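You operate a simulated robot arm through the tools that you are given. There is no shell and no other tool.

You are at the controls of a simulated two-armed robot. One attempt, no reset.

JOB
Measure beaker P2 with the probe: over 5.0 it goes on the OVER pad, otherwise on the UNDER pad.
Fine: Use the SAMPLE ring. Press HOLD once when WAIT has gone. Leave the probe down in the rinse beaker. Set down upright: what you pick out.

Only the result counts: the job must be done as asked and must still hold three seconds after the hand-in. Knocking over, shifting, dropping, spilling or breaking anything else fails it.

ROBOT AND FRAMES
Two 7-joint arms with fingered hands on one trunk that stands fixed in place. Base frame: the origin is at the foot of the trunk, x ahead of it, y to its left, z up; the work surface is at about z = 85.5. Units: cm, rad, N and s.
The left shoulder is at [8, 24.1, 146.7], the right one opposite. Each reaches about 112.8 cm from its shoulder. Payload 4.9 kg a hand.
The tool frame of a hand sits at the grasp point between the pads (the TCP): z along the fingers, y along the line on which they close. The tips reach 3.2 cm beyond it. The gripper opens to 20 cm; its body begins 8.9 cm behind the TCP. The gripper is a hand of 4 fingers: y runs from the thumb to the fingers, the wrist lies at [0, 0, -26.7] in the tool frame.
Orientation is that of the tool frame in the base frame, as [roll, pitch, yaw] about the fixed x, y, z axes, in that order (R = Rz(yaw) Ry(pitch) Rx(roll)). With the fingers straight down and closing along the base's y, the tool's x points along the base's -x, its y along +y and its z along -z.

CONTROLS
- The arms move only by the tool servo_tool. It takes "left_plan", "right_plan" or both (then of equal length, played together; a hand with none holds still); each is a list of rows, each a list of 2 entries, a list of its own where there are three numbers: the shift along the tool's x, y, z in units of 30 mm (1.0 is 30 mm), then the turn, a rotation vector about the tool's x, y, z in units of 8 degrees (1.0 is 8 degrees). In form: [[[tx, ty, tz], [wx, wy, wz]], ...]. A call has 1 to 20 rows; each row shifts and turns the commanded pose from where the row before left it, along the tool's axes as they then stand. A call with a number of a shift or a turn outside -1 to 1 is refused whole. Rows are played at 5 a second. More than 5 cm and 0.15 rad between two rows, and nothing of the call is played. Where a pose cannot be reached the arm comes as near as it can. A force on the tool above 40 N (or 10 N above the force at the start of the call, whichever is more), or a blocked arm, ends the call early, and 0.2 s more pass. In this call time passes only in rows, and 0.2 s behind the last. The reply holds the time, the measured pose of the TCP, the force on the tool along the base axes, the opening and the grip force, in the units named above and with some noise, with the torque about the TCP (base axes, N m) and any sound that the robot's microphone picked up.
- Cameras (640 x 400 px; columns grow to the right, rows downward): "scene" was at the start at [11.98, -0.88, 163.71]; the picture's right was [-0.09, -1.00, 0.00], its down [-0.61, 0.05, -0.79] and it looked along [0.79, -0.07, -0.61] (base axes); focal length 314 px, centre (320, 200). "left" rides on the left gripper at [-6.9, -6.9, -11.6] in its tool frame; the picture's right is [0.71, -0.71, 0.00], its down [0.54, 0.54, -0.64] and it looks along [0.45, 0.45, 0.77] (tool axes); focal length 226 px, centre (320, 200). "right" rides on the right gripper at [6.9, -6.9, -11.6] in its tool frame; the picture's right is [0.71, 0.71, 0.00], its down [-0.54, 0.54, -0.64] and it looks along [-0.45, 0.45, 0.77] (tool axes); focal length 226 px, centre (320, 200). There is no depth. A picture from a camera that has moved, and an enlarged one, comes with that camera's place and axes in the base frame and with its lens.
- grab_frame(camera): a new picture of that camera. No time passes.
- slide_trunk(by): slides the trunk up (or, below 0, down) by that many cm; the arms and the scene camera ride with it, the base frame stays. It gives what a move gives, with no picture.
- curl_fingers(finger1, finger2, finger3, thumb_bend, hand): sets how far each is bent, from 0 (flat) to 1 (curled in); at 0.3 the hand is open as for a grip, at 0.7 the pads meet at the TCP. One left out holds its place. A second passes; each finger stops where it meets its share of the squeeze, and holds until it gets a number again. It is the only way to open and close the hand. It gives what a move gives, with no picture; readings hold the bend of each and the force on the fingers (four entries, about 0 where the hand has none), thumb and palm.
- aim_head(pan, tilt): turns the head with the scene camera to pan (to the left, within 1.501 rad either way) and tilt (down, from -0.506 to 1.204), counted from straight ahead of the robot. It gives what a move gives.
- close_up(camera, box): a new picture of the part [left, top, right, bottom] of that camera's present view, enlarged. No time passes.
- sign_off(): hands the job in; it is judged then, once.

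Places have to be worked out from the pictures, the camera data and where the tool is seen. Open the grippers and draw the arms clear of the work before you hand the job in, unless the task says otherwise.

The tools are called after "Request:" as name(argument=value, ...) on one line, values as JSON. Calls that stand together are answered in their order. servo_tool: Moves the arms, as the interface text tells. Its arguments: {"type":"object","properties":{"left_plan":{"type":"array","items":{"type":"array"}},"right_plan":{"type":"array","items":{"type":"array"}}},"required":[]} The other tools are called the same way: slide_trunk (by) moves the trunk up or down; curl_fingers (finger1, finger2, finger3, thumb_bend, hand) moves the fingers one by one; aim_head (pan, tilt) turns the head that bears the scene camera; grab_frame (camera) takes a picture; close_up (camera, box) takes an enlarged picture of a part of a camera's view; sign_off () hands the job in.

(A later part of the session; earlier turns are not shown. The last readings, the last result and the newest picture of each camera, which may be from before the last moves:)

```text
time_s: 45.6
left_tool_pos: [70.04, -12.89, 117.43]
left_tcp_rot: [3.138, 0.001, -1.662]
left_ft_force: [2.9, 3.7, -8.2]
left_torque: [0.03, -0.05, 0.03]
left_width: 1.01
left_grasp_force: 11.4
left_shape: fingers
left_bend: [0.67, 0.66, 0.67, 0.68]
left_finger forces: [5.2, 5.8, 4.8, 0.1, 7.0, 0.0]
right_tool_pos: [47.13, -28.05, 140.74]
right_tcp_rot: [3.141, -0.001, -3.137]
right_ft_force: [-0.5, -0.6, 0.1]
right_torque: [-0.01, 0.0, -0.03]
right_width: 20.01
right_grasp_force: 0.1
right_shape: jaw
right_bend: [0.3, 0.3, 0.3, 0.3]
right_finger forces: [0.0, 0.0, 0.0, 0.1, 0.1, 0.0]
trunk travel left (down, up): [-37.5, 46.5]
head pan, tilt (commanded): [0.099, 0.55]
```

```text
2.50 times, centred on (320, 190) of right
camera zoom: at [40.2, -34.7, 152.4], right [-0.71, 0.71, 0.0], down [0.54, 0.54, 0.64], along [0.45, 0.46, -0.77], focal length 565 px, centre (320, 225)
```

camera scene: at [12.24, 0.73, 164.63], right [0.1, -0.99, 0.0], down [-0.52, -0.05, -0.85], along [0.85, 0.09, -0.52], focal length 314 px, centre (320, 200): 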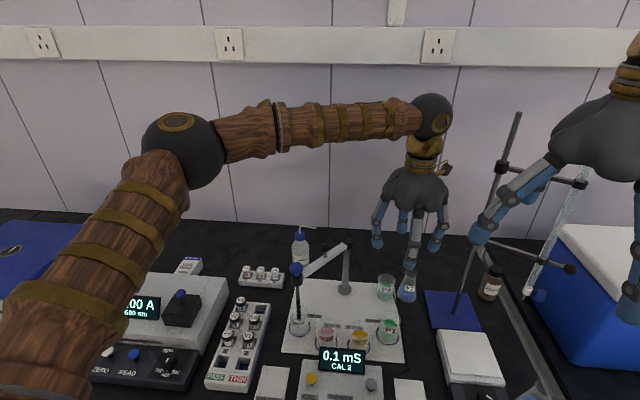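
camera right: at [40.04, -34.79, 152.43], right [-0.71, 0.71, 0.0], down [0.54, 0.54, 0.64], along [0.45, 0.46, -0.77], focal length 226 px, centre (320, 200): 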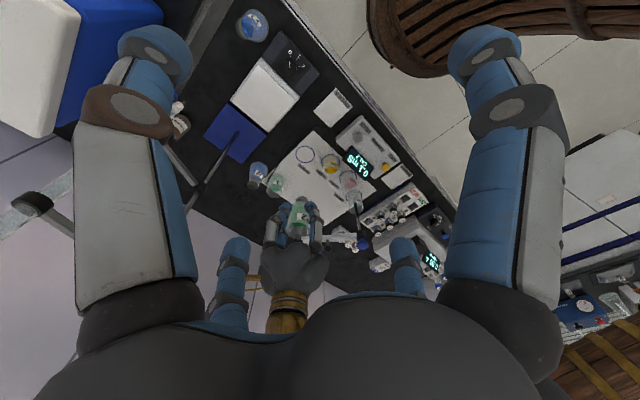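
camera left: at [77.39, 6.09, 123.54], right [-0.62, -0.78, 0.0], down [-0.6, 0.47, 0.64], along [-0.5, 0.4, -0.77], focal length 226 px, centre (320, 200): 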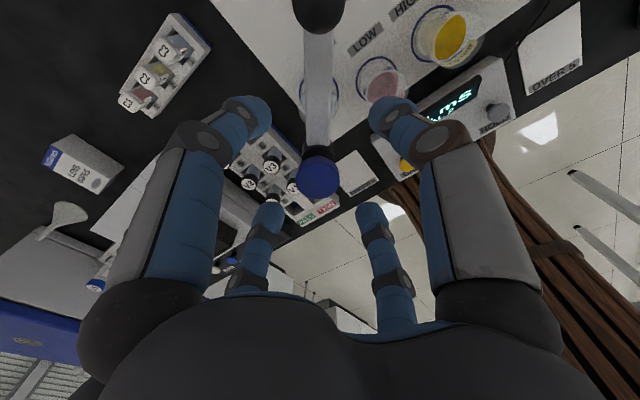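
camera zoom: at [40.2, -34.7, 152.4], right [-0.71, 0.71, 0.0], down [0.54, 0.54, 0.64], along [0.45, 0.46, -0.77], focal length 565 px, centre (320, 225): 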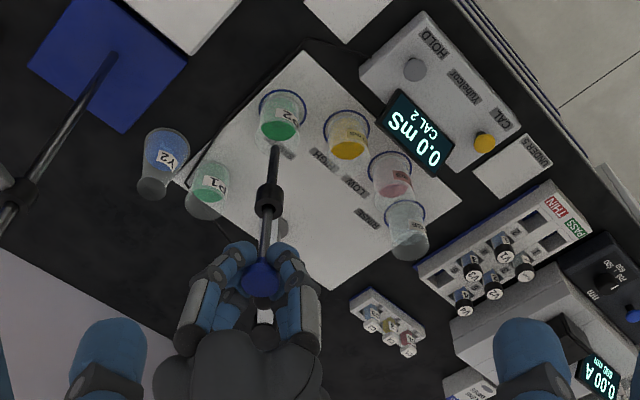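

The bar's plane passes through P2's centre, so the probe is aligned. I relax the grip outward pull slightly and lower the probe toward P2.

Request:
servo_tool(left_plan=[[[-0.03, -0.03, 0.1], [0, 0, 0]], [[0, 0, 0.2], [0, 0, 0]], [[0, 0, 0.3], [0, 0, 0]], [[0, 0, 0.3], [0, 0, 0]]])

Request:
close_up(camera="scene", box=[340, 220, 440, 360])

Request:
close_up(camera="right", box=[270, 120, 350, 220])

```text
time_s: 46.6
left_tool_pos: [69.88, -12.92, 114.86]
left_tcp_rot: [3.136, 0.0, -1.665]
left_ft_force: [-0.8, 0.3, -0.2]
left_torque: [-0.02, 0.06, 0.0]
left_width: 0.82
left_grasp_force: 9.9
left_shape: fingers
left_bend: [0.67, 0.67, 0.68, 0.68]
left_finger forces: [3.7, 6.4, 3.8, 0.1, 5.1, 0.1]
right_tool_pos: [47.1, -28.04, 140.75]
right_tcp_rot: [-3.141, -0.001, -3.141]
right_ft_force: [0.3, -0.3, 0.1]
right_torque: [-0.03, 0.02, 0.0]
right_width: 20.0
right_grasp_force: 0.0
right_shape: jaw
right_bend: [0.3, 0.3, 0.3, 0.3]
right_finger forces: [0.0, 0.1, 0.0, 0.0, 0.1, 0.0]
trunk travel left (down, up): [-37.5, 46.5]
head pan, tilt (commanded): [0.099, 0.55]
```

```text
2.86 times, centred on (390, 290) of scene
camera zoom: at [12.27, 0.72, 164.63], right [0.1, -0.99, 0.0], down [-0.52, -0.05, -0.85], along [0.85, 0.08, -0.52], focal length 897 px, centre (120, -57)
```

zoom: 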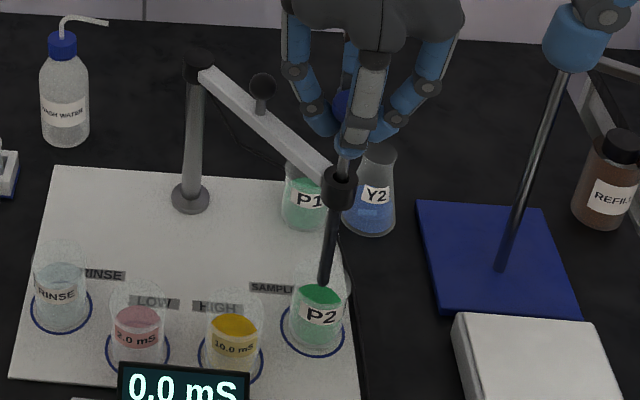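

```text
4.00 times, centred on (310, 170) of right
camera zoom: at [40.02, -34.78, 152.44], right [-0.71, 0.71, 0.0], down [0.54, 0.54, 0.64], along [0.45, 0.45, -0.77], focal length 904 px, centre (360, 320)
```

zoom: 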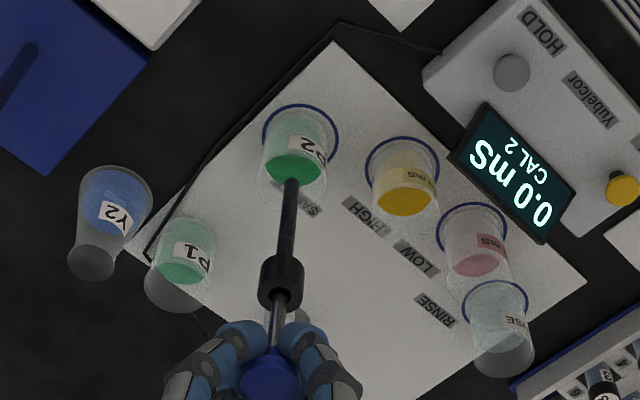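

The tip is entering P2's mouth without contact in both views. I lower the rest of the way slowly.

Request:
servo_tool(left_plan=[[[0, 0, 0.25], [0, 0, 0]], [[0, 0, 0.25], [0, 0, 0]], [[0, 0, 0.25], [0, 0, 0]], [[0, 0, 0.25], [0, 0, 0]], [[0, 0, 0.25], [0, 0, 0]], [[0, 0, 0.2], [0, 0, 0]], [[0, 0, 0.15], [0, 0, 0]], [[0, 0, 0.1], [0, 0, 0]]])

Request:
close_up(camera="scene", box=[300, 220, 440, 380])

Request:
close_up(camera="right", box=[270, 120, 390, 220])

```text
time_s: 48.5
left_tool_pos: [69.91, -12.87, 109.59]
left_tcp_rot: [3.139, 0.002, -1.666]
left_ft_force: [-1.0, 0.4, -0.2]
left_torque: [0.02, 0.06, -0.02]
left_width: 0.81
left_grasp_force: 10.9
left_shape: fingers
left_bend: [0.68, 0.67, 0.68, 0.68]
left_finger forces: [5.6, 6.3, 4.0, 0.0, 5.3, 0.0]
right_tool_pos: [47.06, -28.04, 140.78]
right_tcp_rot: [-3.141, 0.0, -3.141]
right_ft_force: [0.0, -0.1, 0.1]
right_torque: [-0.03, 0.03, 0.04]
right_width: 19.99
right_grasp_force: 0.0
right_shape: jaw
right_bend: [0.3, 0.3, 0.3, 0.3]
right_finger forces: [0.0, 0.0, 0.0, 0.1, 0.0, 0.1]
trunk travel left (down, up): [-37.5, 46.5]
head pan, tilt (commanded): [0.099, 0.55]
```

```text
2.50 times, centred on (370, 300) of scene
camera zoom: at [12.27, 0.74, 164.63], right [0.1, -0.99, 0.0], down [-0.52, -0.05, -0.85], along [0.85, 0.09, -0.52], focal length 785 px, centre (195, -50)
```

zoom: 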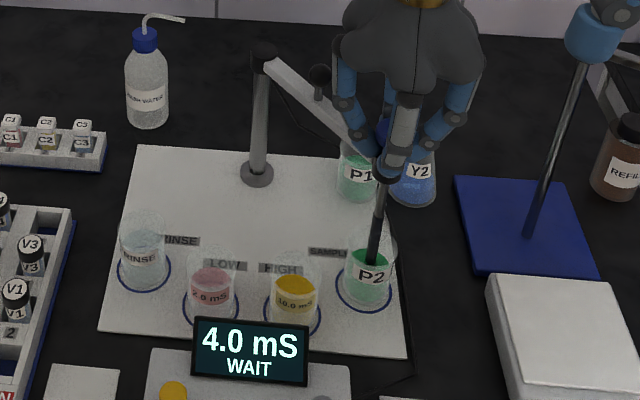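

```text
4.00 times, centred on (330, 170) of right
camera zoom: at [40.03, -34.75, 152.45], right [-0.71, 0.71, 0.0], down [0.54, 0.54, 0.64], along [0.45, 0.46, -0.77], focal length 904 px, centre (280, 320)
```

zoom: 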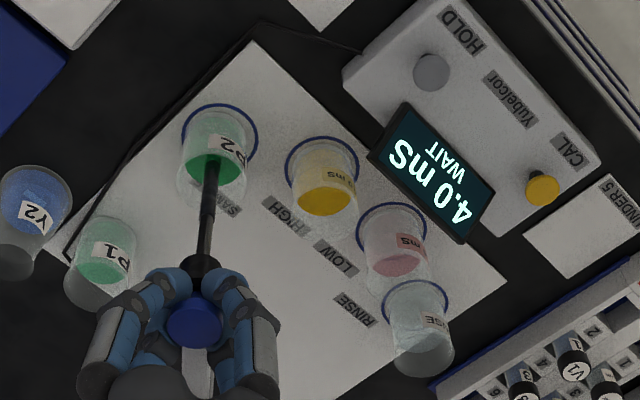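

The display shows 4.0 mS with WAIT. I keep the probe held with the left hand and close the right hand's fingers into a compact tip for pressing HOLD.

Request:
curl_fingers(hand="right", finger1=0.7, finger2=0.7, finger3=0.7, thumb_bend=0.7)

Request:
grab_frame(camera="right")

Request:
grab_frame(camera="scene")

```text
time_s: 49.5
left_tool_pos: [69.9, -12.9, 109.65]
left_tcp_rot: [3.137, 0.002, -1.665]
left_ft_force: [-1.0, 0.2, -0.3]
left_torque: [0.09, 0.03, -0.02]
left_width: 0.81
left_grasp_force: 10.3
left_shape: fingers
left_bend: [0.68, 0.67, 0.68, 0.68]
left_finger forces: [5.3, 6.3, 3.9, 0.0, 5.3, 0.0]
right_tool_pos: [47.02, -27.97, 140.8]
right_tcp_rot: [3.141, -0.001, -3.141]
right_ft_force: [0.6, -0.2, 0.2]
right_torque: [-0.01, 0.0, 0.05]
right_width: 0.22
right_grasp_force: 0.0
right_shape: fingers
right_bend: [0.69, 0.69, 0.69, 0.69]
right_finger forces: [0.1, 0.0, 0.0, 0.1, 0.0, 0.0]
trunk travel left (down, up): [-37.5, 46.5]
head pan, tilt (commanded): [0.099, 0.55]
```

```text
taken
camera right: at [40.03, -34.75, 152.44], right [-0.71, 0.71, 0.0], down [0.54, 0.54, 0.64], along [0.45, 0.46, -0.77], focal length 226 px, centre (320, 200)
```

right: 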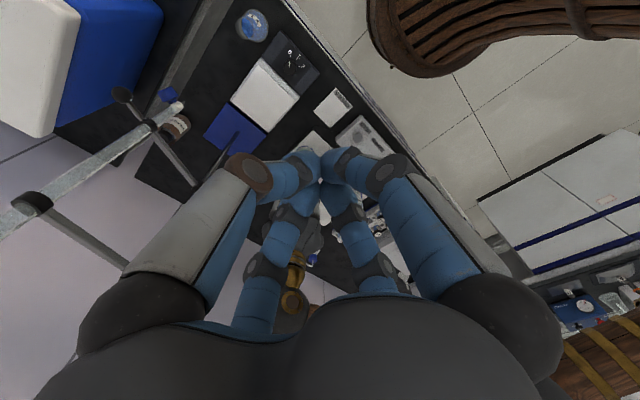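

```text
taken
camera scene: at [12.27, 0.74, 164.63], right [0.1, -0.99, 0.0], down [-0.52, -0.05, -0.85], along [0.85, 0.09, -0.52], focal length 314 px, centre (320, 200)
```

scene: 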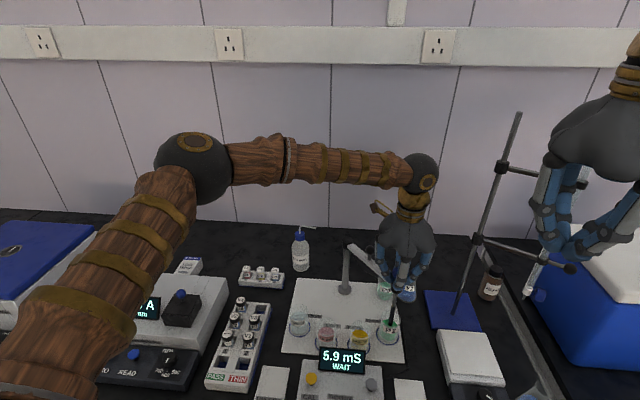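

The reading is 5.9 mS and still WAIT. I bring the right hand down on its own side first, to about z = 108, clear of the left arm.

Request:
servo_tool(right_plan=[[[-0.05, 0, 0.6], [0, 0, 0]], [[-0.1, 0, 1], [0, 0, 0]], [[-0.1, 0, 1], [0, 0, 0]], [[-0.1, 0, 1], [0, 0, 0]], [[-0.1, 0, 1], [0, 0, 0]], [[-0.1, 0, 1], [0, 0, 0]], [[-0.1, 0, 1], [0, 0, 0]], [[-0.1, 0, 1], [0, 0, 0]], [[-0.1, 0, 1], [0, 0, 0]], [[-0.1, 0, 1], [0, 0, 0]], [[-0.05, 0, 0.9], [0, 0, 0]]])

Request:
grab_frame(camera="scene")

Request:
grab_frame(camera="right")

```text
time_s: 51.9
left_tool_pos: [69.99, -12.91, 109.73]
left_tcp_rot: [3.137, 0.003, -1.666]
left_ft_force: [-0.8, 0.0, -0.4]
left_torque: [0.02, 0.06, 0.01]
left_width: 0.8
left_grasp_force: 10.3
left_shape: fingers
left_bend: [0.68, 0.67, 0.68, 0.68]
left_finger forces: [4.6, 6.1, 3.8, 0.1, 5.1, 0.1]
right_tool_pos: [49.9, -28.04, 109.2]
right_tcp_rot: [-3.142, 0.001, 3.141]
right_ft_force: [-0.1, -0.4, -0.5]
right_torque: [0.01, -0.01, -0.02]
right_width: 0.21
right_grasp_force: 0.1
right_shape: fingers
right_bend: [0.69, 0.69, 0.69, 0.69]
right_finger forces: [0.1, 0.0, 0.0, 0.0, 0.1, 0.0]
trunk travel left (down, up): [-37.5, 46.5]
head pan, tilt (commanded): [0.099, 0.55]
```

```text
taken
camera scene: at [12.27, 0.71, 164.64], right [0.1, -0.99, 0.0], down [-0.52, -0.05, -0.85], along [0.85, 0.09, -0.52], focal length 314 px, centre (320, 200)
```

scene: 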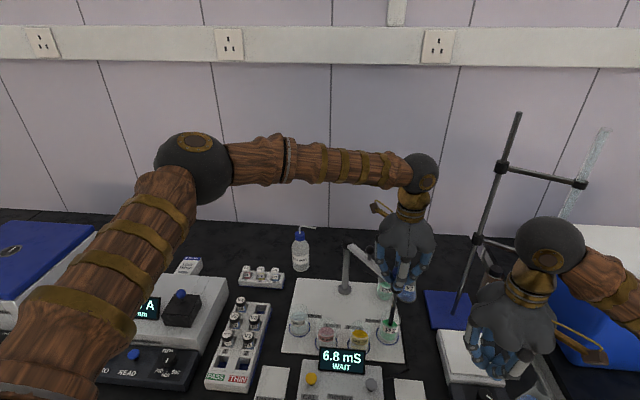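

```text
taken
camera right: at [42.91, -34.79, 120.89], right [-0.71, 0.71, 0.0], down [0.54, 0.54, 0.64], along [0.45, 0.45, -0.77], focal length 226 px, centre (320, 200)
```

right: 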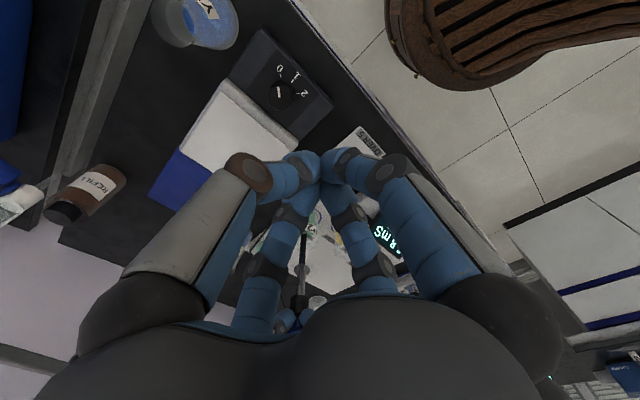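

It reads 6.8 mS, still WAIT. The right hand is low on its side; I move it level to above HOLD at about (52.9, -7.2).

Request:
servo_tool(right_plan=[[[-0.1, 0.4, 0], [0, 0, 0]], [[-0.12, 0.8, 0], [0, 0, 0]], [[-0.12, 0.9, 0], [0, 0, 0]], [[-0.12, 0.9, 0], [0, 0, 0]], [[-0.12, 0.9, 0], [0, 0, 0]], [[-0.12, 0.9, 0], [0, 0, 0]], [[-0.12, 0.9, 0], [0, 0, 0]], [[-0.12, 0.8, 0], [0, 0, 0]], [[-0.06, 0.43, 0], [0, 0, 0]]])

Request:
grab_frame(camera="scene")

Request:
grab_frame(camera="right")

Request:
close_up(camera="left", box=[120, 0, 420, 200])

```text
time_s: 53.9
left_tool_pos: [69.92, -12.82, 109.71]
left_tcp_rot: [3.136, 0.0, -1.665]
left_ft_force: [-1.8, -0.4, 0.3]
left_torque: [0.01, 0.06, -0.01]
left_width: 0.78
left_grasp_force: 9.8
left_shape: fingers
left_bend: [0.68, 0.67, 0.68, 0.68]
left_finger forces: [4.9, 6.2, 3.9, 0.0, 5.0, 0.1]
right_tool_pos: [53.16, -7.25, 109.31]
right_tcp_rot: [3.14, 0.001, 3.141]
right_ft_force: [-0.1, 0.1, 0.2]
right_torque: [0.0, -0.03, 0.01]
right_width: 0.19
right_grasp_force: 0.1
right_shape: fingers
right_bend: [0.69, 0.69, 0.69, 0.69]
right_finger forces: [0.0, 0.0, 0.0, 0.1, 0.1, 0.0]
trunk travel left (down, up): [-37.5, 46.5]
head pan, tilt (commanded): [0.099, 0.55]
```

```text
taken
camera scene: at [12.28, 0.78, 164.63], right [0.1, -0.99, 0.0], down [-0.52, -0.05, -0.85], along [0.85, 0.08, -0.52], focal length 314 px, centre (320, 200)
```

scene: 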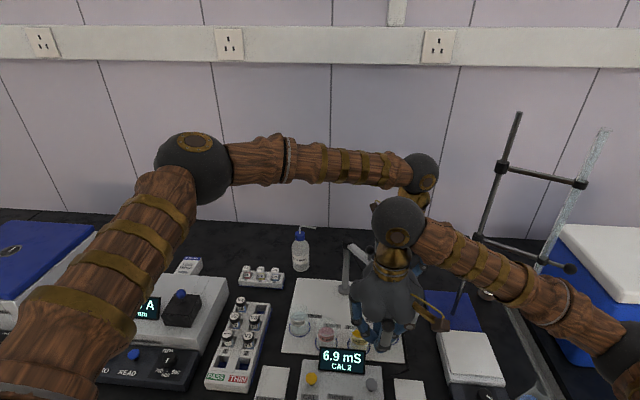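

```text
taken
camera right: at [46.09, -13.93, 121.03], right [-0.71, 0.71, 0.0], down [0.54, 0.54, 0.64], along [0.45, 0.45, -0.77], focal length 226 px, centre (320, 200)
```

right: 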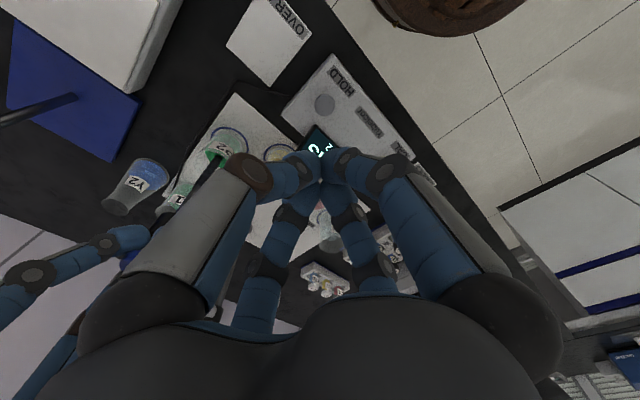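

```text
2.00 times, centred on (270, 100) of left
camera zoom: at [77.6, -6.75, 121.18], right [0.64, -0.77, 0.0], down [-0.59, -0.49, 0.65], along [-0.5, -0.41, -0.76], focal length 452 px, centre (420, 400)
```

zoom: 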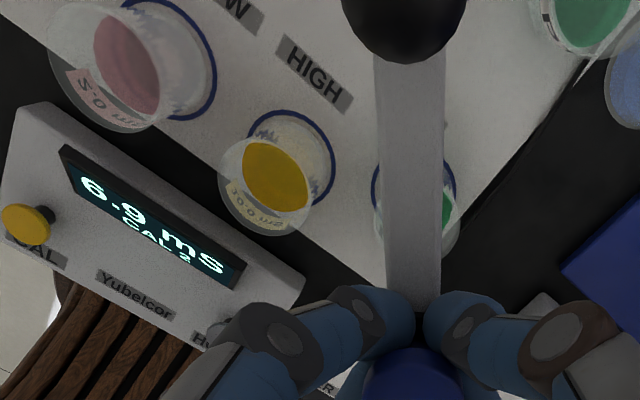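

WAIT has gone: the meter reads 6.9 mS, so P2 is over 5.0. I zoom in on HOLD from the right wrist camera to line up the press.

Request:
close_up(camera="right", box=[260, 50, 420, 190])

Request:
close_up(camera="scene", box=[290, 300, 430, 400])

```text
2.86 times, centred on (340, 120) of right
camera zoom: at [46.09, -13.93, 121.03], right [-0.71, 0.71, 0.0], down [0.54, 0.54, 0.64], along [0.45, 0.45, -0.77], focal length 646 px, centre (263, 429)
```

zoom: 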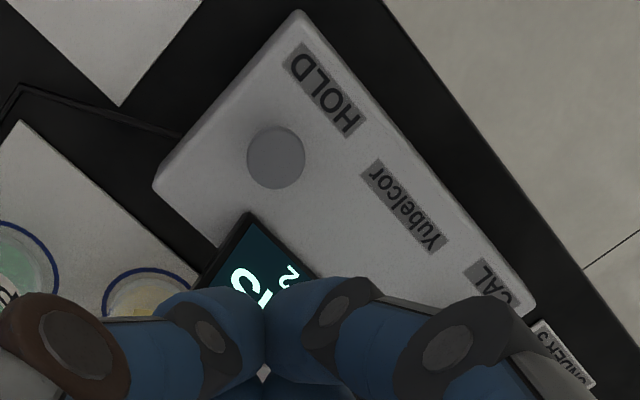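

```text
4.00 times, centred on (360, 350) of scene
camera zoom: at [12.28, 0.78, 164.63], right [0.1, -0.99, 0.0], down [-0.52, -0.05, -0.85], along [0.85, 0.08, -0.52], focal length 1255 px, centre (160, -400)
```

zoom: 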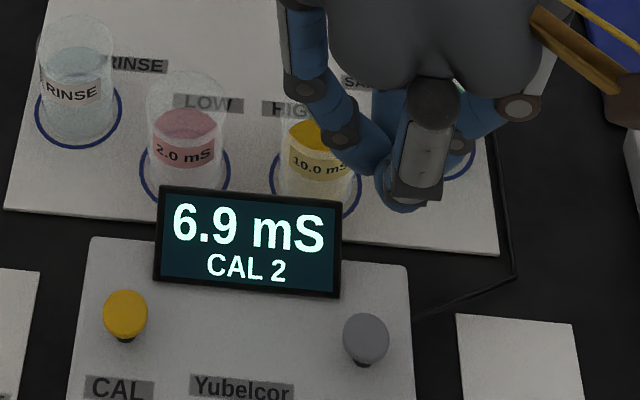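

Button top is about 0.85 cm nearer to me than the hand's axis. The display's corner lies close to where the far finger would bulge, so I turn the hand 18° clockwise, shift, and descend to z = 100.

Request:
servo_tool(right_plan=[[[0.14, 0, 0.3], [0, 0, 0]], [[0.14, 0, 0.5], [0, 0, 0.75]], [[0, 0, 0.7], [0, 0, 0.75]], [[0, 0, 0.7], [0, 0, 0.75]], [[0, 0, 0.6], [0, 0, 0]], [[0, 0, 0.3], [0, 0, 0]]])

Request:
close_up(camera="right", box=[220, 50, 420, 230])

Request:
close_up(camera="scene", box=[290, 260, 430, 400])

Request:
close_up(camera="left", box=[120, 0, 420, 200])

```text
time_s: 55.2
left_tool_pos: [70.03, -12.92, 109.64]
left_tcp_rot: [3.135, 0.001, -1.664]
left_ft_force: [-1.2, -0.4, -0.9]
left_torque: [0.0, 0.06, -0.01]
left_width: 0.78
left_grasp_force: 10.0
left_shape: fingers
left_bend: [0.68, 0.67, 0.68, 0.68]
left_finger forces: [4.4, 6.1, 3.8, 0.0, 5.1, 0.0]
right_tool_pos: [52.11, -7.22, 99.89]
right_tcp_rot: [-3.14, 0.001, 2.829]
right_ft_force: [-0.5, -0.4, 0.3]
right_torque: [0.02, 0.03, -0.01]
right_width: 0.23
right_grasp_force: 0.2
right_shape: fingers
right_bend: [0.69, 0.69, 0.69, 0.69]
right_finger forces: [0.1, 0.0, 0.0, 0.0, 0.0, 0.0]
trunk travel left (down, up): [-37.5, 46.5]
head pan, tilt (commanded): [0.099, 0.55]
```

```text
2.22 times, centred on (320, 140) of right
camera zoom: at [43.36, -11.45, 111.56], right [-0.45, 0.89, 0.0], down [0.68, 0.35, 0.64], along [0.57, 0.29, -0.77], focal length 502 px, centre (320, 333)
```

zoom: 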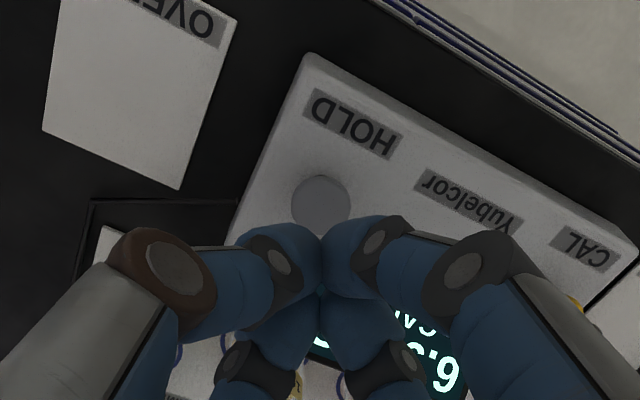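

```text
2.86 times, centred on (360, 330) of scene
camera zoom: at [12.28, 0.75, 164.63], right [0.1, -0.99, 0.0], down [-0.52, -0.05, -0.85], along [0.85, 0.09, -0.52], focal length 897 px, centre (206, -171)
```

zoom: 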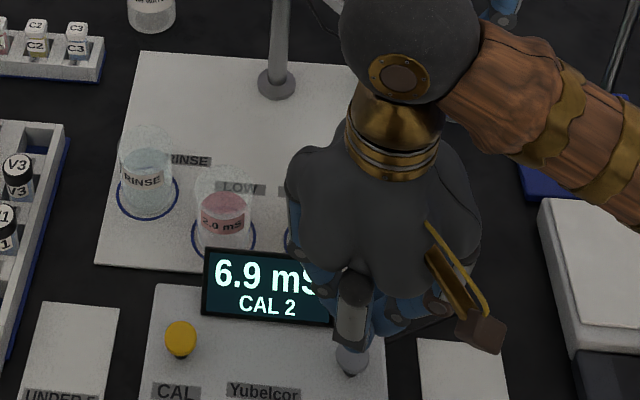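

```text
2.00 times, centred on (270, 100) of left
camera zoom: at [77.6, -6.76, 121.18], right [0.64, -0.77, 0.0], down [-0.59, -0.49, 0.64], along [-0.5, -0.41, -0.76], focal length 452 px, centre (420, 400)
```

zoom: 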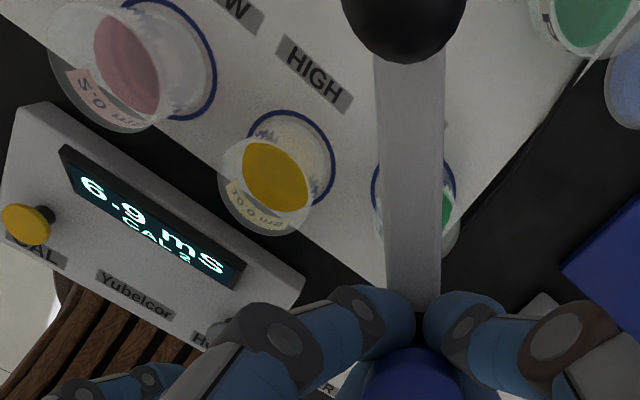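

HOLD is exactly on the hand's axis if its top is at z ≈ 90.9. I descend to just above it.

Request:
servo_tool(right_plan=[[[0, 0, 0.4], [0, 0, 0]], [[0, 0, 0.5], [0, 0, 0]], [[0, 0, 0.4], [0, 0, 0]], [[0, 0, 0.25], [0, 0, 0]]])

Request:
close_up(camera="right", box=[220, 50, 420, 230])

Request:
close_up(camera="scene", box=[310, 300, 410, 400])

```text
time_s: 56.2
left_tool_pos: [69.99, -12.93, 109.74]
left_tcp_rot: [3.137, 0.004, -1.665]
left_ft_force: [-2.0, -0.3, -1.1]
left_torque: [0.02, 0.08, 0.0]
left_width: 0.8
left_grasp_force: 9.7
left_shape: fingers
left_bend: [0.68, 0.67, 0.68, 0.68]
left_finger forces: [4.5, 6.1, 3.7, 0.1, 4.9, 0.1]
right_tool_pos: [52.05, -7.14, 95.25]
right_tcp_rot: [-3.141, 0.001, 2.827]
right_ft_force: [0.4, 0.4, -0.6]
right_torque: [0.05, -0.01, 0.02]
right_width: 0.2
right_grasp_force: 0.0
right_shape: fingers
right_bend: [0.69, 0.69, 0.69, 0.69]
right_finger forces: [0.0, 0.0, 0.0, 0.0, 0.0, 0.0]
trunk travel left (down, up): [-37.5, 46.5]
head pan, tilt (commanded): [0.099, 0.55]
```

```text
2.22 times, centred on (320, 140) of right
camera zoom: at [43.25, -11.44, 106.98], right [-0.45, 0.89, 0.0], down [0.68, 0.35, 0.64], along [0.57, 0.29, -0.77], focal length 502 px, centre (320, 333)
```

zoom: 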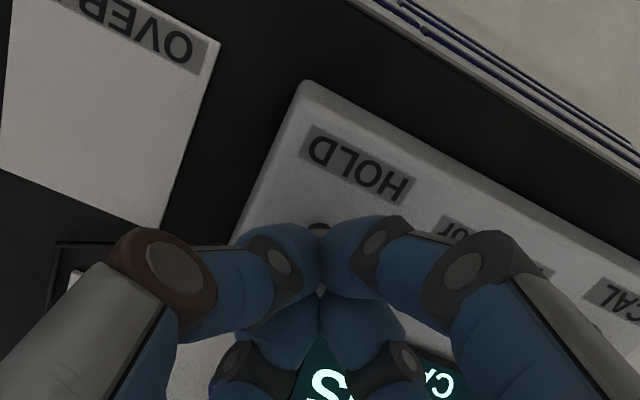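

```text
4.00 times, centred on (360, 350) of scene
camera zoom: at [12.27, 0.75, 164.63], right [0.1, -0.99, 0.0], down [-0.52, -0.05, -0.85], along [0.85, 0.09, -0.52], focal length 1255 px, centre (160, -400)
```

zoom: 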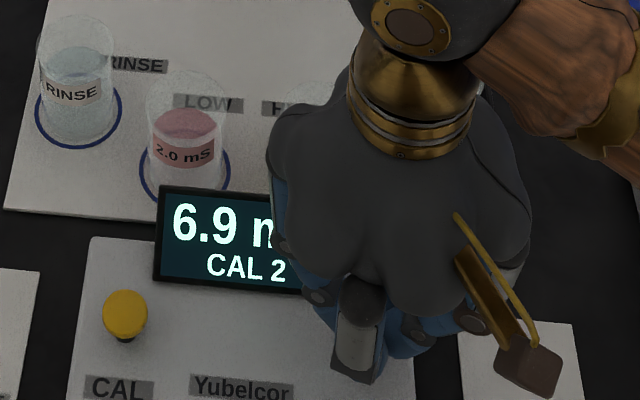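

The fingertips are right above HOLD. I press down in small steps, watching force, sound and the display.

Request:
servo_tool(right_plan=[[[0, 0, 0.06], [0, 0, 0]], [[0, 0, 0.06], [0, 0, 0]], [[0, 0, 0.06], [0, 0, 0]]])

Request:
close_up(camera="scene", box=[310, 300, 410, 400])

```text
time_s: 57.0
left_tool_pos: [70.0, -12.95, 109.54]
left_tcp_rot: [3.136, 0.001, -1.665]
left_ft_force: [-0.8, 0.5, -1.4]
left_torque: [0.01, 0.04, -0.01]
left_width: 0.78
left_grasp_force: 9.4
left_shape: fingers
left_bend: [0.68, 0.67, 0.68, 0.68]
left_finger forces: [4.3, 6.0, 3.7, 0.0, 4.9, 0.0]
right_tool_pos: [52.04, -7.19, 94.75]
right_tcp_rot: [3.14, -0.002, 2.827]
right_ft_force: [-0.2, -0.6, -0.6]
right_torque: [-0.01, 0.0, 0.0]
right_width: 0.22
right_grasp_force: 0.1
right_shape: fingers
right_bend: [0.69, 0.69, 0.69, 0.69]
right_finger forces: [0.0, 0.1, 0.0, 0.1, 0.1, 0.0]
trunk travel left (down, up): [-37.5, 46.5]
head pan, tilt (commanded): [0.099, 0.55]
```

```text
4.00 times, centred on (360, 350) of scene
camera zoom: at [12.27, 0.75, 164.63], right [0.1, -0.99, 0.0], down [-0.52, -0.05, -0.85], along [0.85, 0.09, -0.52], focal length 1255 px, centre (160, -400)
```

zoom: 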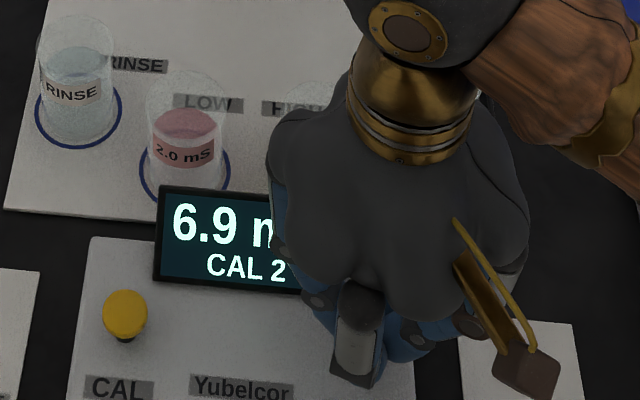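

No contact yet at z = 94.75. I continue down in small steps.

Request:
servo_tool(right_plan=[[[0, 0, 0.06], [0, 0, 0]], [[0, 0, 0.06], [0, 0, 0]], [[0, 0, 0.06], [0, 0, 0]]])

Request:
close_up(camera="scene", box=[310, 300, 410, 400])

```text
time_s: 57.9
left_tool_pos: [70.01, -12.87, 109.68]
left_tcp_rot: [3.137, 0.002, -1.665]
left_ft_force: [-0.8, 0.2, 0.3]
left_torque: [0.03, 0.09, -0.03]
left_width: 0.77
left_grasp_force: 9.7
left_shape: fingers
left_bend: [0.68, 0.67, 0.68, 0.68]
left_finger forces: [4.1, 6.0, 3.7, 0.1, 4.9, 0.0]
right_tool_pos: [52.1, -7.24, 94.06]
right_tcp_rot: [3.141, 0.001, 2.83]
right_ft_force: [0.3, -0.7, 0.9]
right_torque: [-0.03, -0.02, -0.04]
right_width: 0.21
right_grasp_force: 0.0
right_shape: fingers
right_bend: [0.69, 0.69, 0.69, 0.69]
right_finger forces: [0.0, 0.1, 0.1, 0.0, 0.0, 0.1]
trunk travel left (down, up): [-37.5, 46.5]
head pan, tilt (commanded): [0.099, 0.55]
```

```text
4.00 times, centred on (360, 350) of scene
camera zoom: at [12.27, 0.75, 164.63], right [0.1, -0.99, 0.0], down [-0.52, -0.05, -0.85], along [0.85, 0.09, -0.52], focal length 1255 px, centre (160, -400)
```

zoom: 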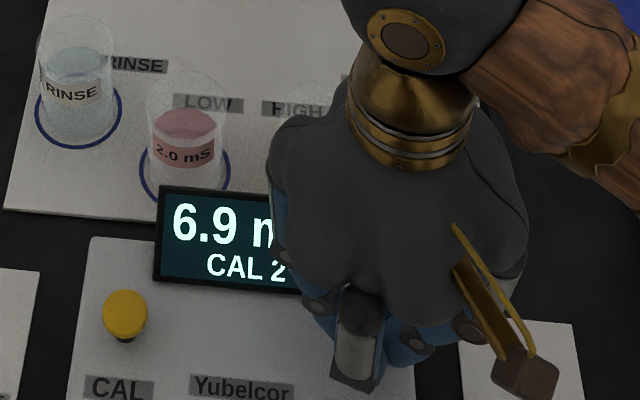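

Still essentially no force at z = 94.1. I continue down.

Request:
servo_tool(right_plan=[[[0, 0, 0.06], [0, 0, 0]], [[0, 0, 0.06], [0, 0, 0]], [[0, 0, 0.06], [0, 0, 0]]])

Request:
close_up(camera="scene", box=[310, 300, 410, 400])

Request:
close_up(camera="right", box=[220, 80, 420, 260])

```text
time_s: 58.6
left_tool_pos: [69.92, -12.96, 109.69]
left_tcp_rot: [3.138, 0.001, -1.664]
left_ft_force: [-1.1, 1.1, -1.5]
left_torque: [0.01, 0.05, -0.04]
left_width: 0.78
left_grasp_force: 8.8
left_shape: fingers
left_bend: [0.68, 0.67, 0.68, 0.68]
left_finger forces: [4.0, 6.0, 3.6, 0.0, 5.0, 0.0]
right_tool_pos: [52.17, -7.09, 93.69]
right_tcp_rot: [3.141, 0.0, 2.827]
right_ft_force: [-0.1, -0.3, 2.3]
right_torque: [-0.03, -0.01, -0.03]
right_width: 0.2
right_grasp_force: 0.0
right_shape: fingers
right_bend: [0.69, 0.69, 0.69, 0.69]
right_finger forces: [0.1, 0.0, 0.0, 0.0, 0.0, 0.0]
trunk travel left (down, up): [-37.5, 46.5]
head pan, tilt (commanded): [0.099, 0.55]
```

```text
4.00 times, centred on (360, 350) of scene
camera zoom: at [12.27, 0.75, 164.63], right [0.1, -0.99, 0.0], down [-0.52, -0.05, -0.85], along [0.85, 0.09, -0.52], focal length 1255 px, centre (160, -400)
```

zoom: 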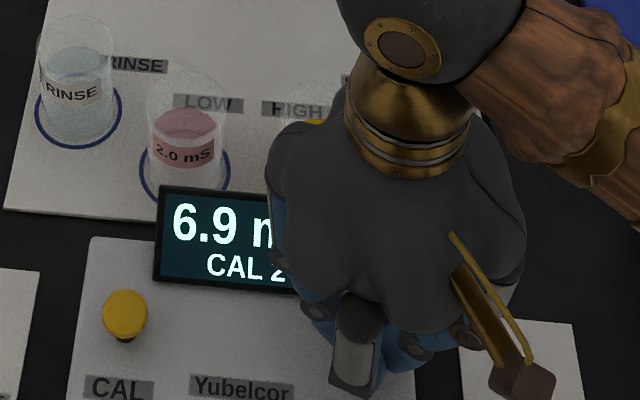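

```text
2.22 times, centred on (320, 170) of right
camera zoom: at [43.35, -11.45, 105.33], right [-0.45, 0.89, 0.0], down [0.68, 0.35, 0.64], along [0.57, 0.29, -0.77], focal length 502 px, centre (320, 267)
```

zoom: 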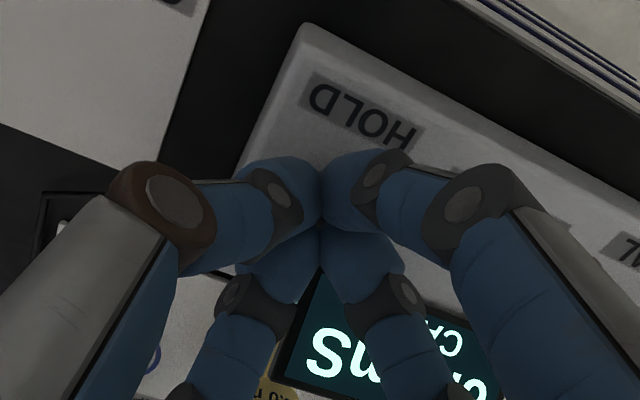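

A 2.3 N upward force shows contact with the button. I press a bit further.

Request:
servo_tool(right_plan=[[[0, 0, 0.05], [0, 0, 0]], [[0, 0, 0.05], [0, 0, 0]], [[0, 0, 0.05], [0, 0, 0]]])

Request:
close_up(camera="scene", box=[310, 300, 410, 400])

Request:
close_up(camera="left", box=[120, 0, 420, 200])

```text
time_s: 59.5
left_tool_pos: [69.96, -12.92, 109.66]
left_tcp_rot: [3.138, 0.002, -1.665]
left_ft_force: [-0.8, 0.4, -0.9]
left_torque: [0.0, 0.05, -0.02]
left_width: 0.8
left_grasp_force: 9.9
left_shape: fingers
left_bend: [0.68, 0.67, 0.68, 0.68]
left_finger forces: [4.0, 6.0, 3.6, 0.0, 5.0, 0.0]
right_tool_pos: [52.07, -7.09, 93.2]
right_tcp_rot: [-3.141, -0.001, 2.827]
right_ft_force: [0.0, -0.3, 2.5]
right_torque: [-0.03, -0.04, -0.01]
right_width: 0.22
right_grasp_force: 0.1
right_shape: fingers
right_bend: [0.69, 0.69, 0.69, 0.69]
right_finger forces: [0.1, 0.0, 0.1, 0.0, 0.0, 0.0]
trunk travel left (down, up): [-37.5, 46.5]
head pan, tilt (commanded): [0.099, 0.55]
heard: click
```

```text
4.00 times, centred on (360, 350) of scene
camera zoom: at [12.26, 0.75, 164.63], right [0.1, -0.99, 0.0], down [-0.52, -0.05, -0.85], along [0.85, 0.09, -0.52], focal length 1255 px, centre (160, -400)
```

zoom: 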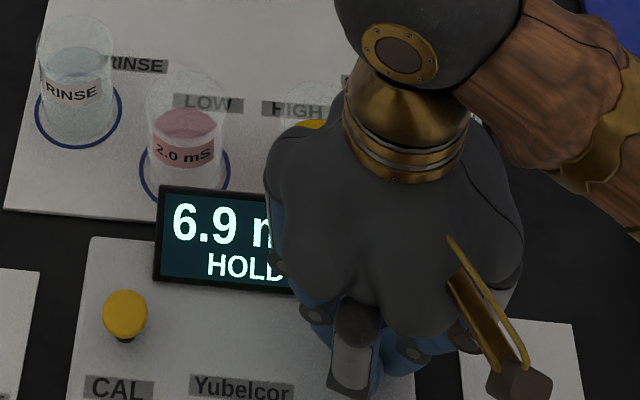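

```text
2.00 times, centred on (270, 100) of left
camera zoom: at [77.59, -6.76, 121.19], right [0.64, -0.77, 0.0], down [-0.59, -0.49, 0.64], along [-0.5, -0.41, -0.76], focal length 452 px, centre (420, 400)
```

zoom: 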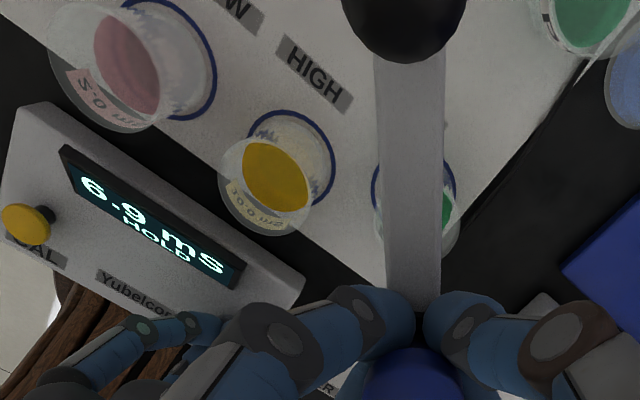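

A click was heard and the display reads 6.9 mS HOLD. I raise the right hand straight off the button and turn it back.

Request:
servo_tool(right_plan=[[[0, 0, -0.6], [0, 0, 0]], [[0, 0, -0.9], [0, 0, 0]], [[0, 0, -0.9], [0, 0, 0]], [[0, 0, -0.9], [0, 0, -0.75]], [[0, 0, -0.9], [0, 0, -0.75]], [[0, 0, -0.9], [0, 0, -0.75]], [[0.1, -0.8, -0.2], [0, 0, 0]], [[0.1, -1, 0], [0, 0, 0]], [[0.1, -1, 0], [0, 0, 0]], [[0.1, -1, 0], [0, 0, 0]], [[0.1, -1, 0], [0, 0, 0]], [[0.1, -1, 0], [0, 0, 0]], [[0.1, -1, 0], [0, 0, 0]], [[0.1, -0.8, 0], [0, 0, 0]]])

Request:
grab_frame(camera="scene")

Request:
grab_frame(camera="right")

```text
time_s: 62.5
left_tool_pos: [69.91, -12.87, 109.61]
left_tcp_rot: [3.137, 0.002, -1.665]
left_ft_force: [0.8, 1.4, -1.0]
left_torque: [0.06, 0.08, 0.0]
left_width: 0.75
left_grasp_force: 9.4
left_shape: fingers
left_bend: [0.68, 0.67, 0.68, 0.68]
left_finger forces: [4.2, 5.7, 3.3, 0.0, 5.2, 0.0]
right_tool_pos: [49.78, -30.13, 109.01]
right_tcp_rot: [-3.142, 0.0, -3.138]
right_ft_force: [-1.1, -0.8, -0.2]
right_torque: [0.02, -0.04, -0.01]
right_width: 0.24
right_grasp_force: 0.1
right_shape: fingers
right_bend: [0.69, 0.69, 0.69, 0.69]
right_finger forces: [0.0, 0.1, 0.1, 0.0, 0.0, 0.0]
trunk travel left (down, up): [-37.5, 46.5]
head pan, tilt (commanded): [0.099, 0.55]
```

```text
taken
camera scene: at [12.23, 0.66, 164.63], right [0.1, -0.99, 0.0], down [-0.52, -0.05, -0.85], along [0.85, 0.09, -0.52], focal length 314 px, centre (320, 200)
```

scene: 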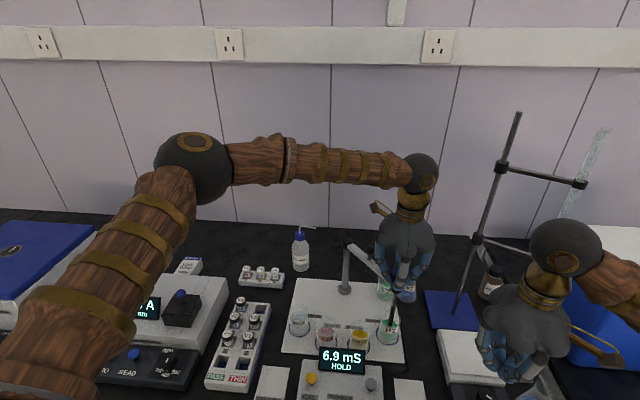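

```text
taken
camera right: at [42.67, -36.86, 120.78], right [-0.71, 0.71, 0.0], down [0.54, 0.54, 0.64], along [0.45, 0.46, -0.77], focal length 226 px, centre (320, 200)
```

right: 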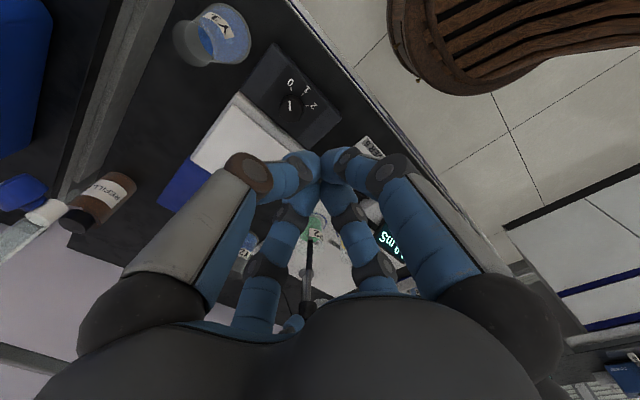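

HOLD is stored at 6.9 mS, so P2 belongs on OVER. I now lift the probe out of P2 with the left hand, and raise the right hand away at the same time.

Request:
servo_tool(left_plan=[[[0, 0, -0.15], [0, 0, 0]], [[0, 0, -0.25], [0, 0, 0]], [[0, 0, -0.3], [0, 0, 0]], [[0, 0, -0.3], [0, 0, 0]], [[0, 0, -0.3], [0, 0, 0]], [[0, 0, -0.3], [0, 0, 0]], [[0, 0, -0.3], [0, 0, 0]], [[0, 0, -0.3], [0, 0, 0]], [[0, 0, -0.2], [0, 0, 0]], [[0, 0, -0.1], [0, 0, 0]]], right_plan=[[[0, 0, -0.5], [0, 0, 0]], [[0.2, 0, -0.9], [0, 0, 0]], [[0.2, 0, -0.9], [0, 0, 0]], [[0.2, 0, -0.9], [0, 0, 0]], [[0.2, 0, -0.9], [0, 0, 0]], [[0.2, 0, -0.9], [0, 0, 0]], [[0.2, 0, -0.9], [0, 0, 0]], [[0.2, 0, -0.9], [0, 0, 0]], [[0.2, 0, -0.9], [0, 0, 0]], [[0, 0, -0.4], [0, 0, 0]]])

Request:
grab_frame(camera="scene")

Request:
close_up(camera="scene", box=[300, 200, 440, 360])

Request:
close_up(camera="left", box=[220, 40, 420, 240])

```text
time_s: 64.7
left_tool_pos: [69.89, -12.77, 116.98]
left_tcp_rot: [3.136, 0.0, -1.664]
left_ft_force: [-1.4, 1.0, -0.5]
left_torque: [-0.01, 0.14, -0.02]
left_width: 0.73
left_grasp_force: 8.9
left_shape: fingers
left_bend: [0.68, 0.67, 0.68, 0.68]
left_finger forces: [3.8, 6.0, 3.3, 0.1, 4.9, 0.0]
right_tool_pos: [44.98, -30.0, 133.28]
right_tcp_rot: [-3.141, -0.002, -3.139]
right_ft_force: [-0.3, 0.0, -0.5]
right_torque: [-0.01, 0.01, 0.0]
right_width: 0.25
right_grasp_force: 0.0
right_shape: fingers
right_bend: [0.69, 0.69, 0.69, 0.69]
right_finger forces: [0.0, 0.0, 0.0, 0.0, 0.0, 0.0]
trunk travel left (down, up): [-37.5, 46.5]
head pan, tilt (commanded): [0.099, 0.55]
```

```text
taken
camera scene: at [12.32, 0.77, 164.62], right [0.1, -0.99, 0.0], down [-0.52, -0.05, -0.85], along [0.85, 0.08, -0.52], focal length 314 px, centre (320, 200)
```

scene: 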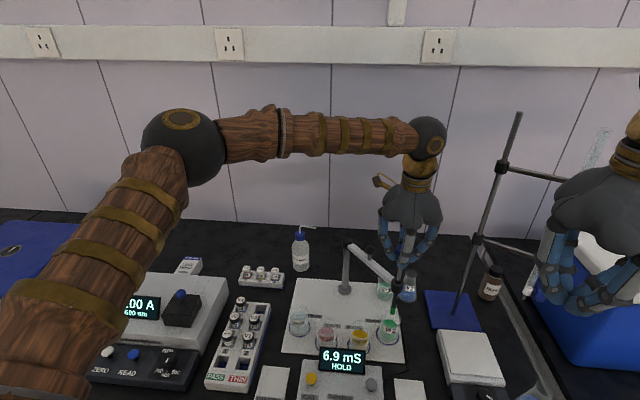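

```text
2.50 times, centred on (370, 280) of scene
camera zoom: at [12.32, 0.77, 164.62], right [0.1, -0.99, 0.0], down [-0.52, -0.05, -0.85], along [0.85, 0.08, -0.52], focal length 785 px, centre (195, 0)
```

zoom: 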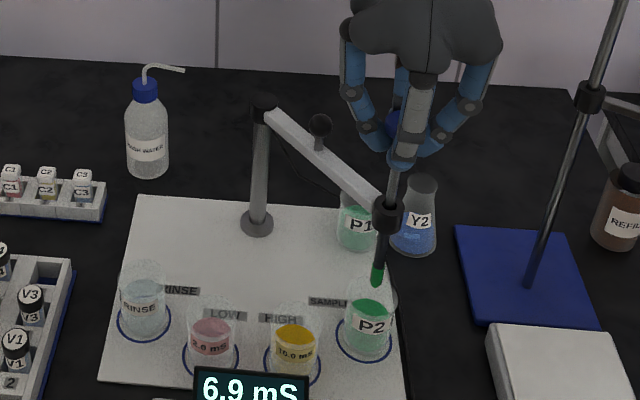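

```text
2.00 times, centred on (320, 140) of left
camera zoom: at [77.59, -6.73, 128.56], right [0.64, -0.77, 0.0], down [-0.59, -0.49, 0.65], along [-0.5, -0.41, -0.76], focal length 452 px, centre (320, 320)
```

zoom: 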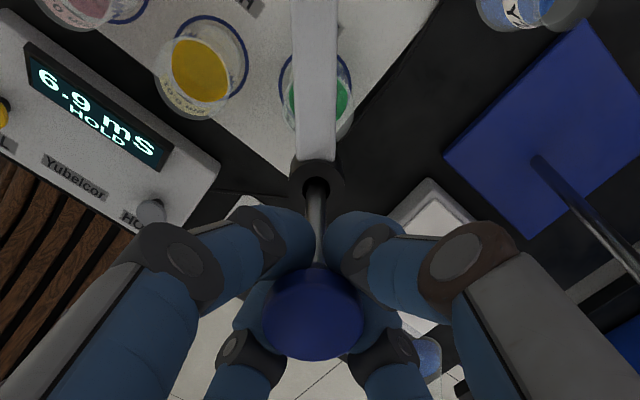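

The probe tip is out and wet with the green sample, HOLD still shows 6.9. I swing the probe back along the arc, first half.

Request:
servo_tool(left_plan=[[[-0.211, 0.191, 0], [0, 0, 0.305]], [[-0.4225, 0.381, 0], [0, 0, 0.609]], [[-0.4225, 0.381, 0], [0, 0, 0.609]], [[-0.4225, 0.381, 0], [0, 0, 0.609]], [[-0.4225, 0.381, 0], [0, 0, 0.609]], [[-0.4225, 0.381, 0], [0, 0, 0.609]], [[-0.4225, 0.381, 0], [0, 0, 0.609]], [[-0.4225, 0.381, 0], [0, 0, 0.609]], [[-0.4225, 0.381, 0], [0, 0, 0.609]]])

Request:
close_up(camera="scene", box=[250, 200, 410, 370])

Request:
close_up(camera="left", box=[220, 40, 420, 240])

```text
time_s: 66.7
left_tool_pos: [65.28, 0.85, 117.05]
left_tcp_rot: [3.138, 0.0, -2.389]
left_ft_force: [-8.9, 0.0, -9.7]
left_torque: [0.01, 0.17, 0.01]
left_width: 0.68
left_grasp_force: 10.1
left_shape: fingers
left_bend: [0.68, 0.66, 0.67, 0.68]
left_finger forces: [3.3, 7.1, 5.0, 0.0, 4.2, 0.0]
right_tool_pos: [44.85, -29.91, 133.46]
right_tcp_rot: [-3.141, -0.002, 3.141]
right_ft_force: [-0.5, 0.9, -0.2]
right_torque: [-0.02, 0.0, 0.03]
right_width: 0.21
right_grasp_force: 0.0
right_shape: fingers
right_bend: [0.69, 0.69, 0.69, 0.69]
right_finger forces: [0.0, 0.0, 0.0, 0.1, 0.1, 0.1]
trunk travel left (down, up): [-37.5, 46.5]
head pan, tilt (commanded): [0.099, 0.55]
```

```text
2.35 times, centred on (330, 285) of scene
camera zoom: at [12.24, 0.86, 164.64], right [0.1, -0.99, 0.0], down [-0.52, -0.05, -0.85], along [0.85, 0.08, -0.52], focal length 738 px, centre (296, 0)
```

zoom: 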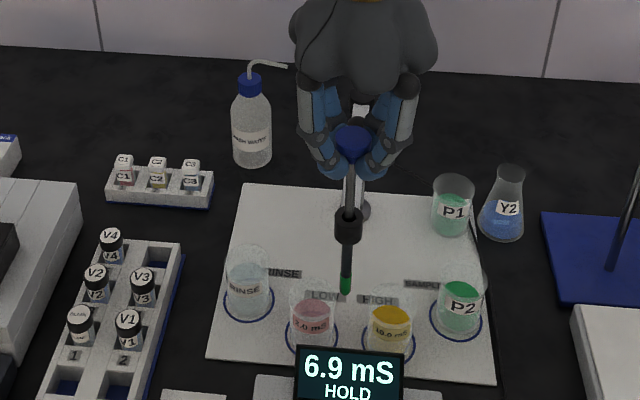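

```text
2.00 times, centred on (320, 140) of left
camera zoom: at [75.27, 0.25, 128.66], right [-0.03, -1.0, 0.0], down [-0.76, 0.02, 0.65], along [-0.65, 0.02, -0.76], focal length 452 px, centre (320, 320)
```

zoom: 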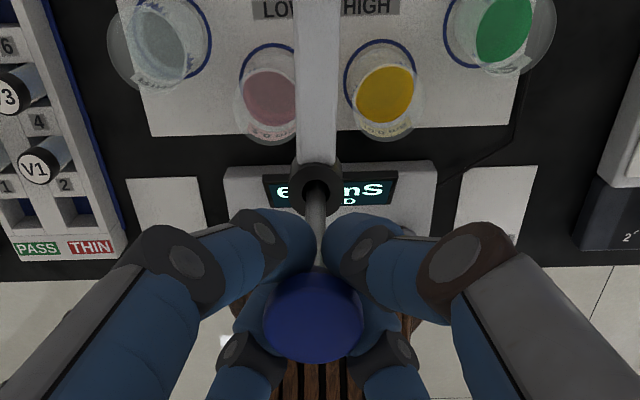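

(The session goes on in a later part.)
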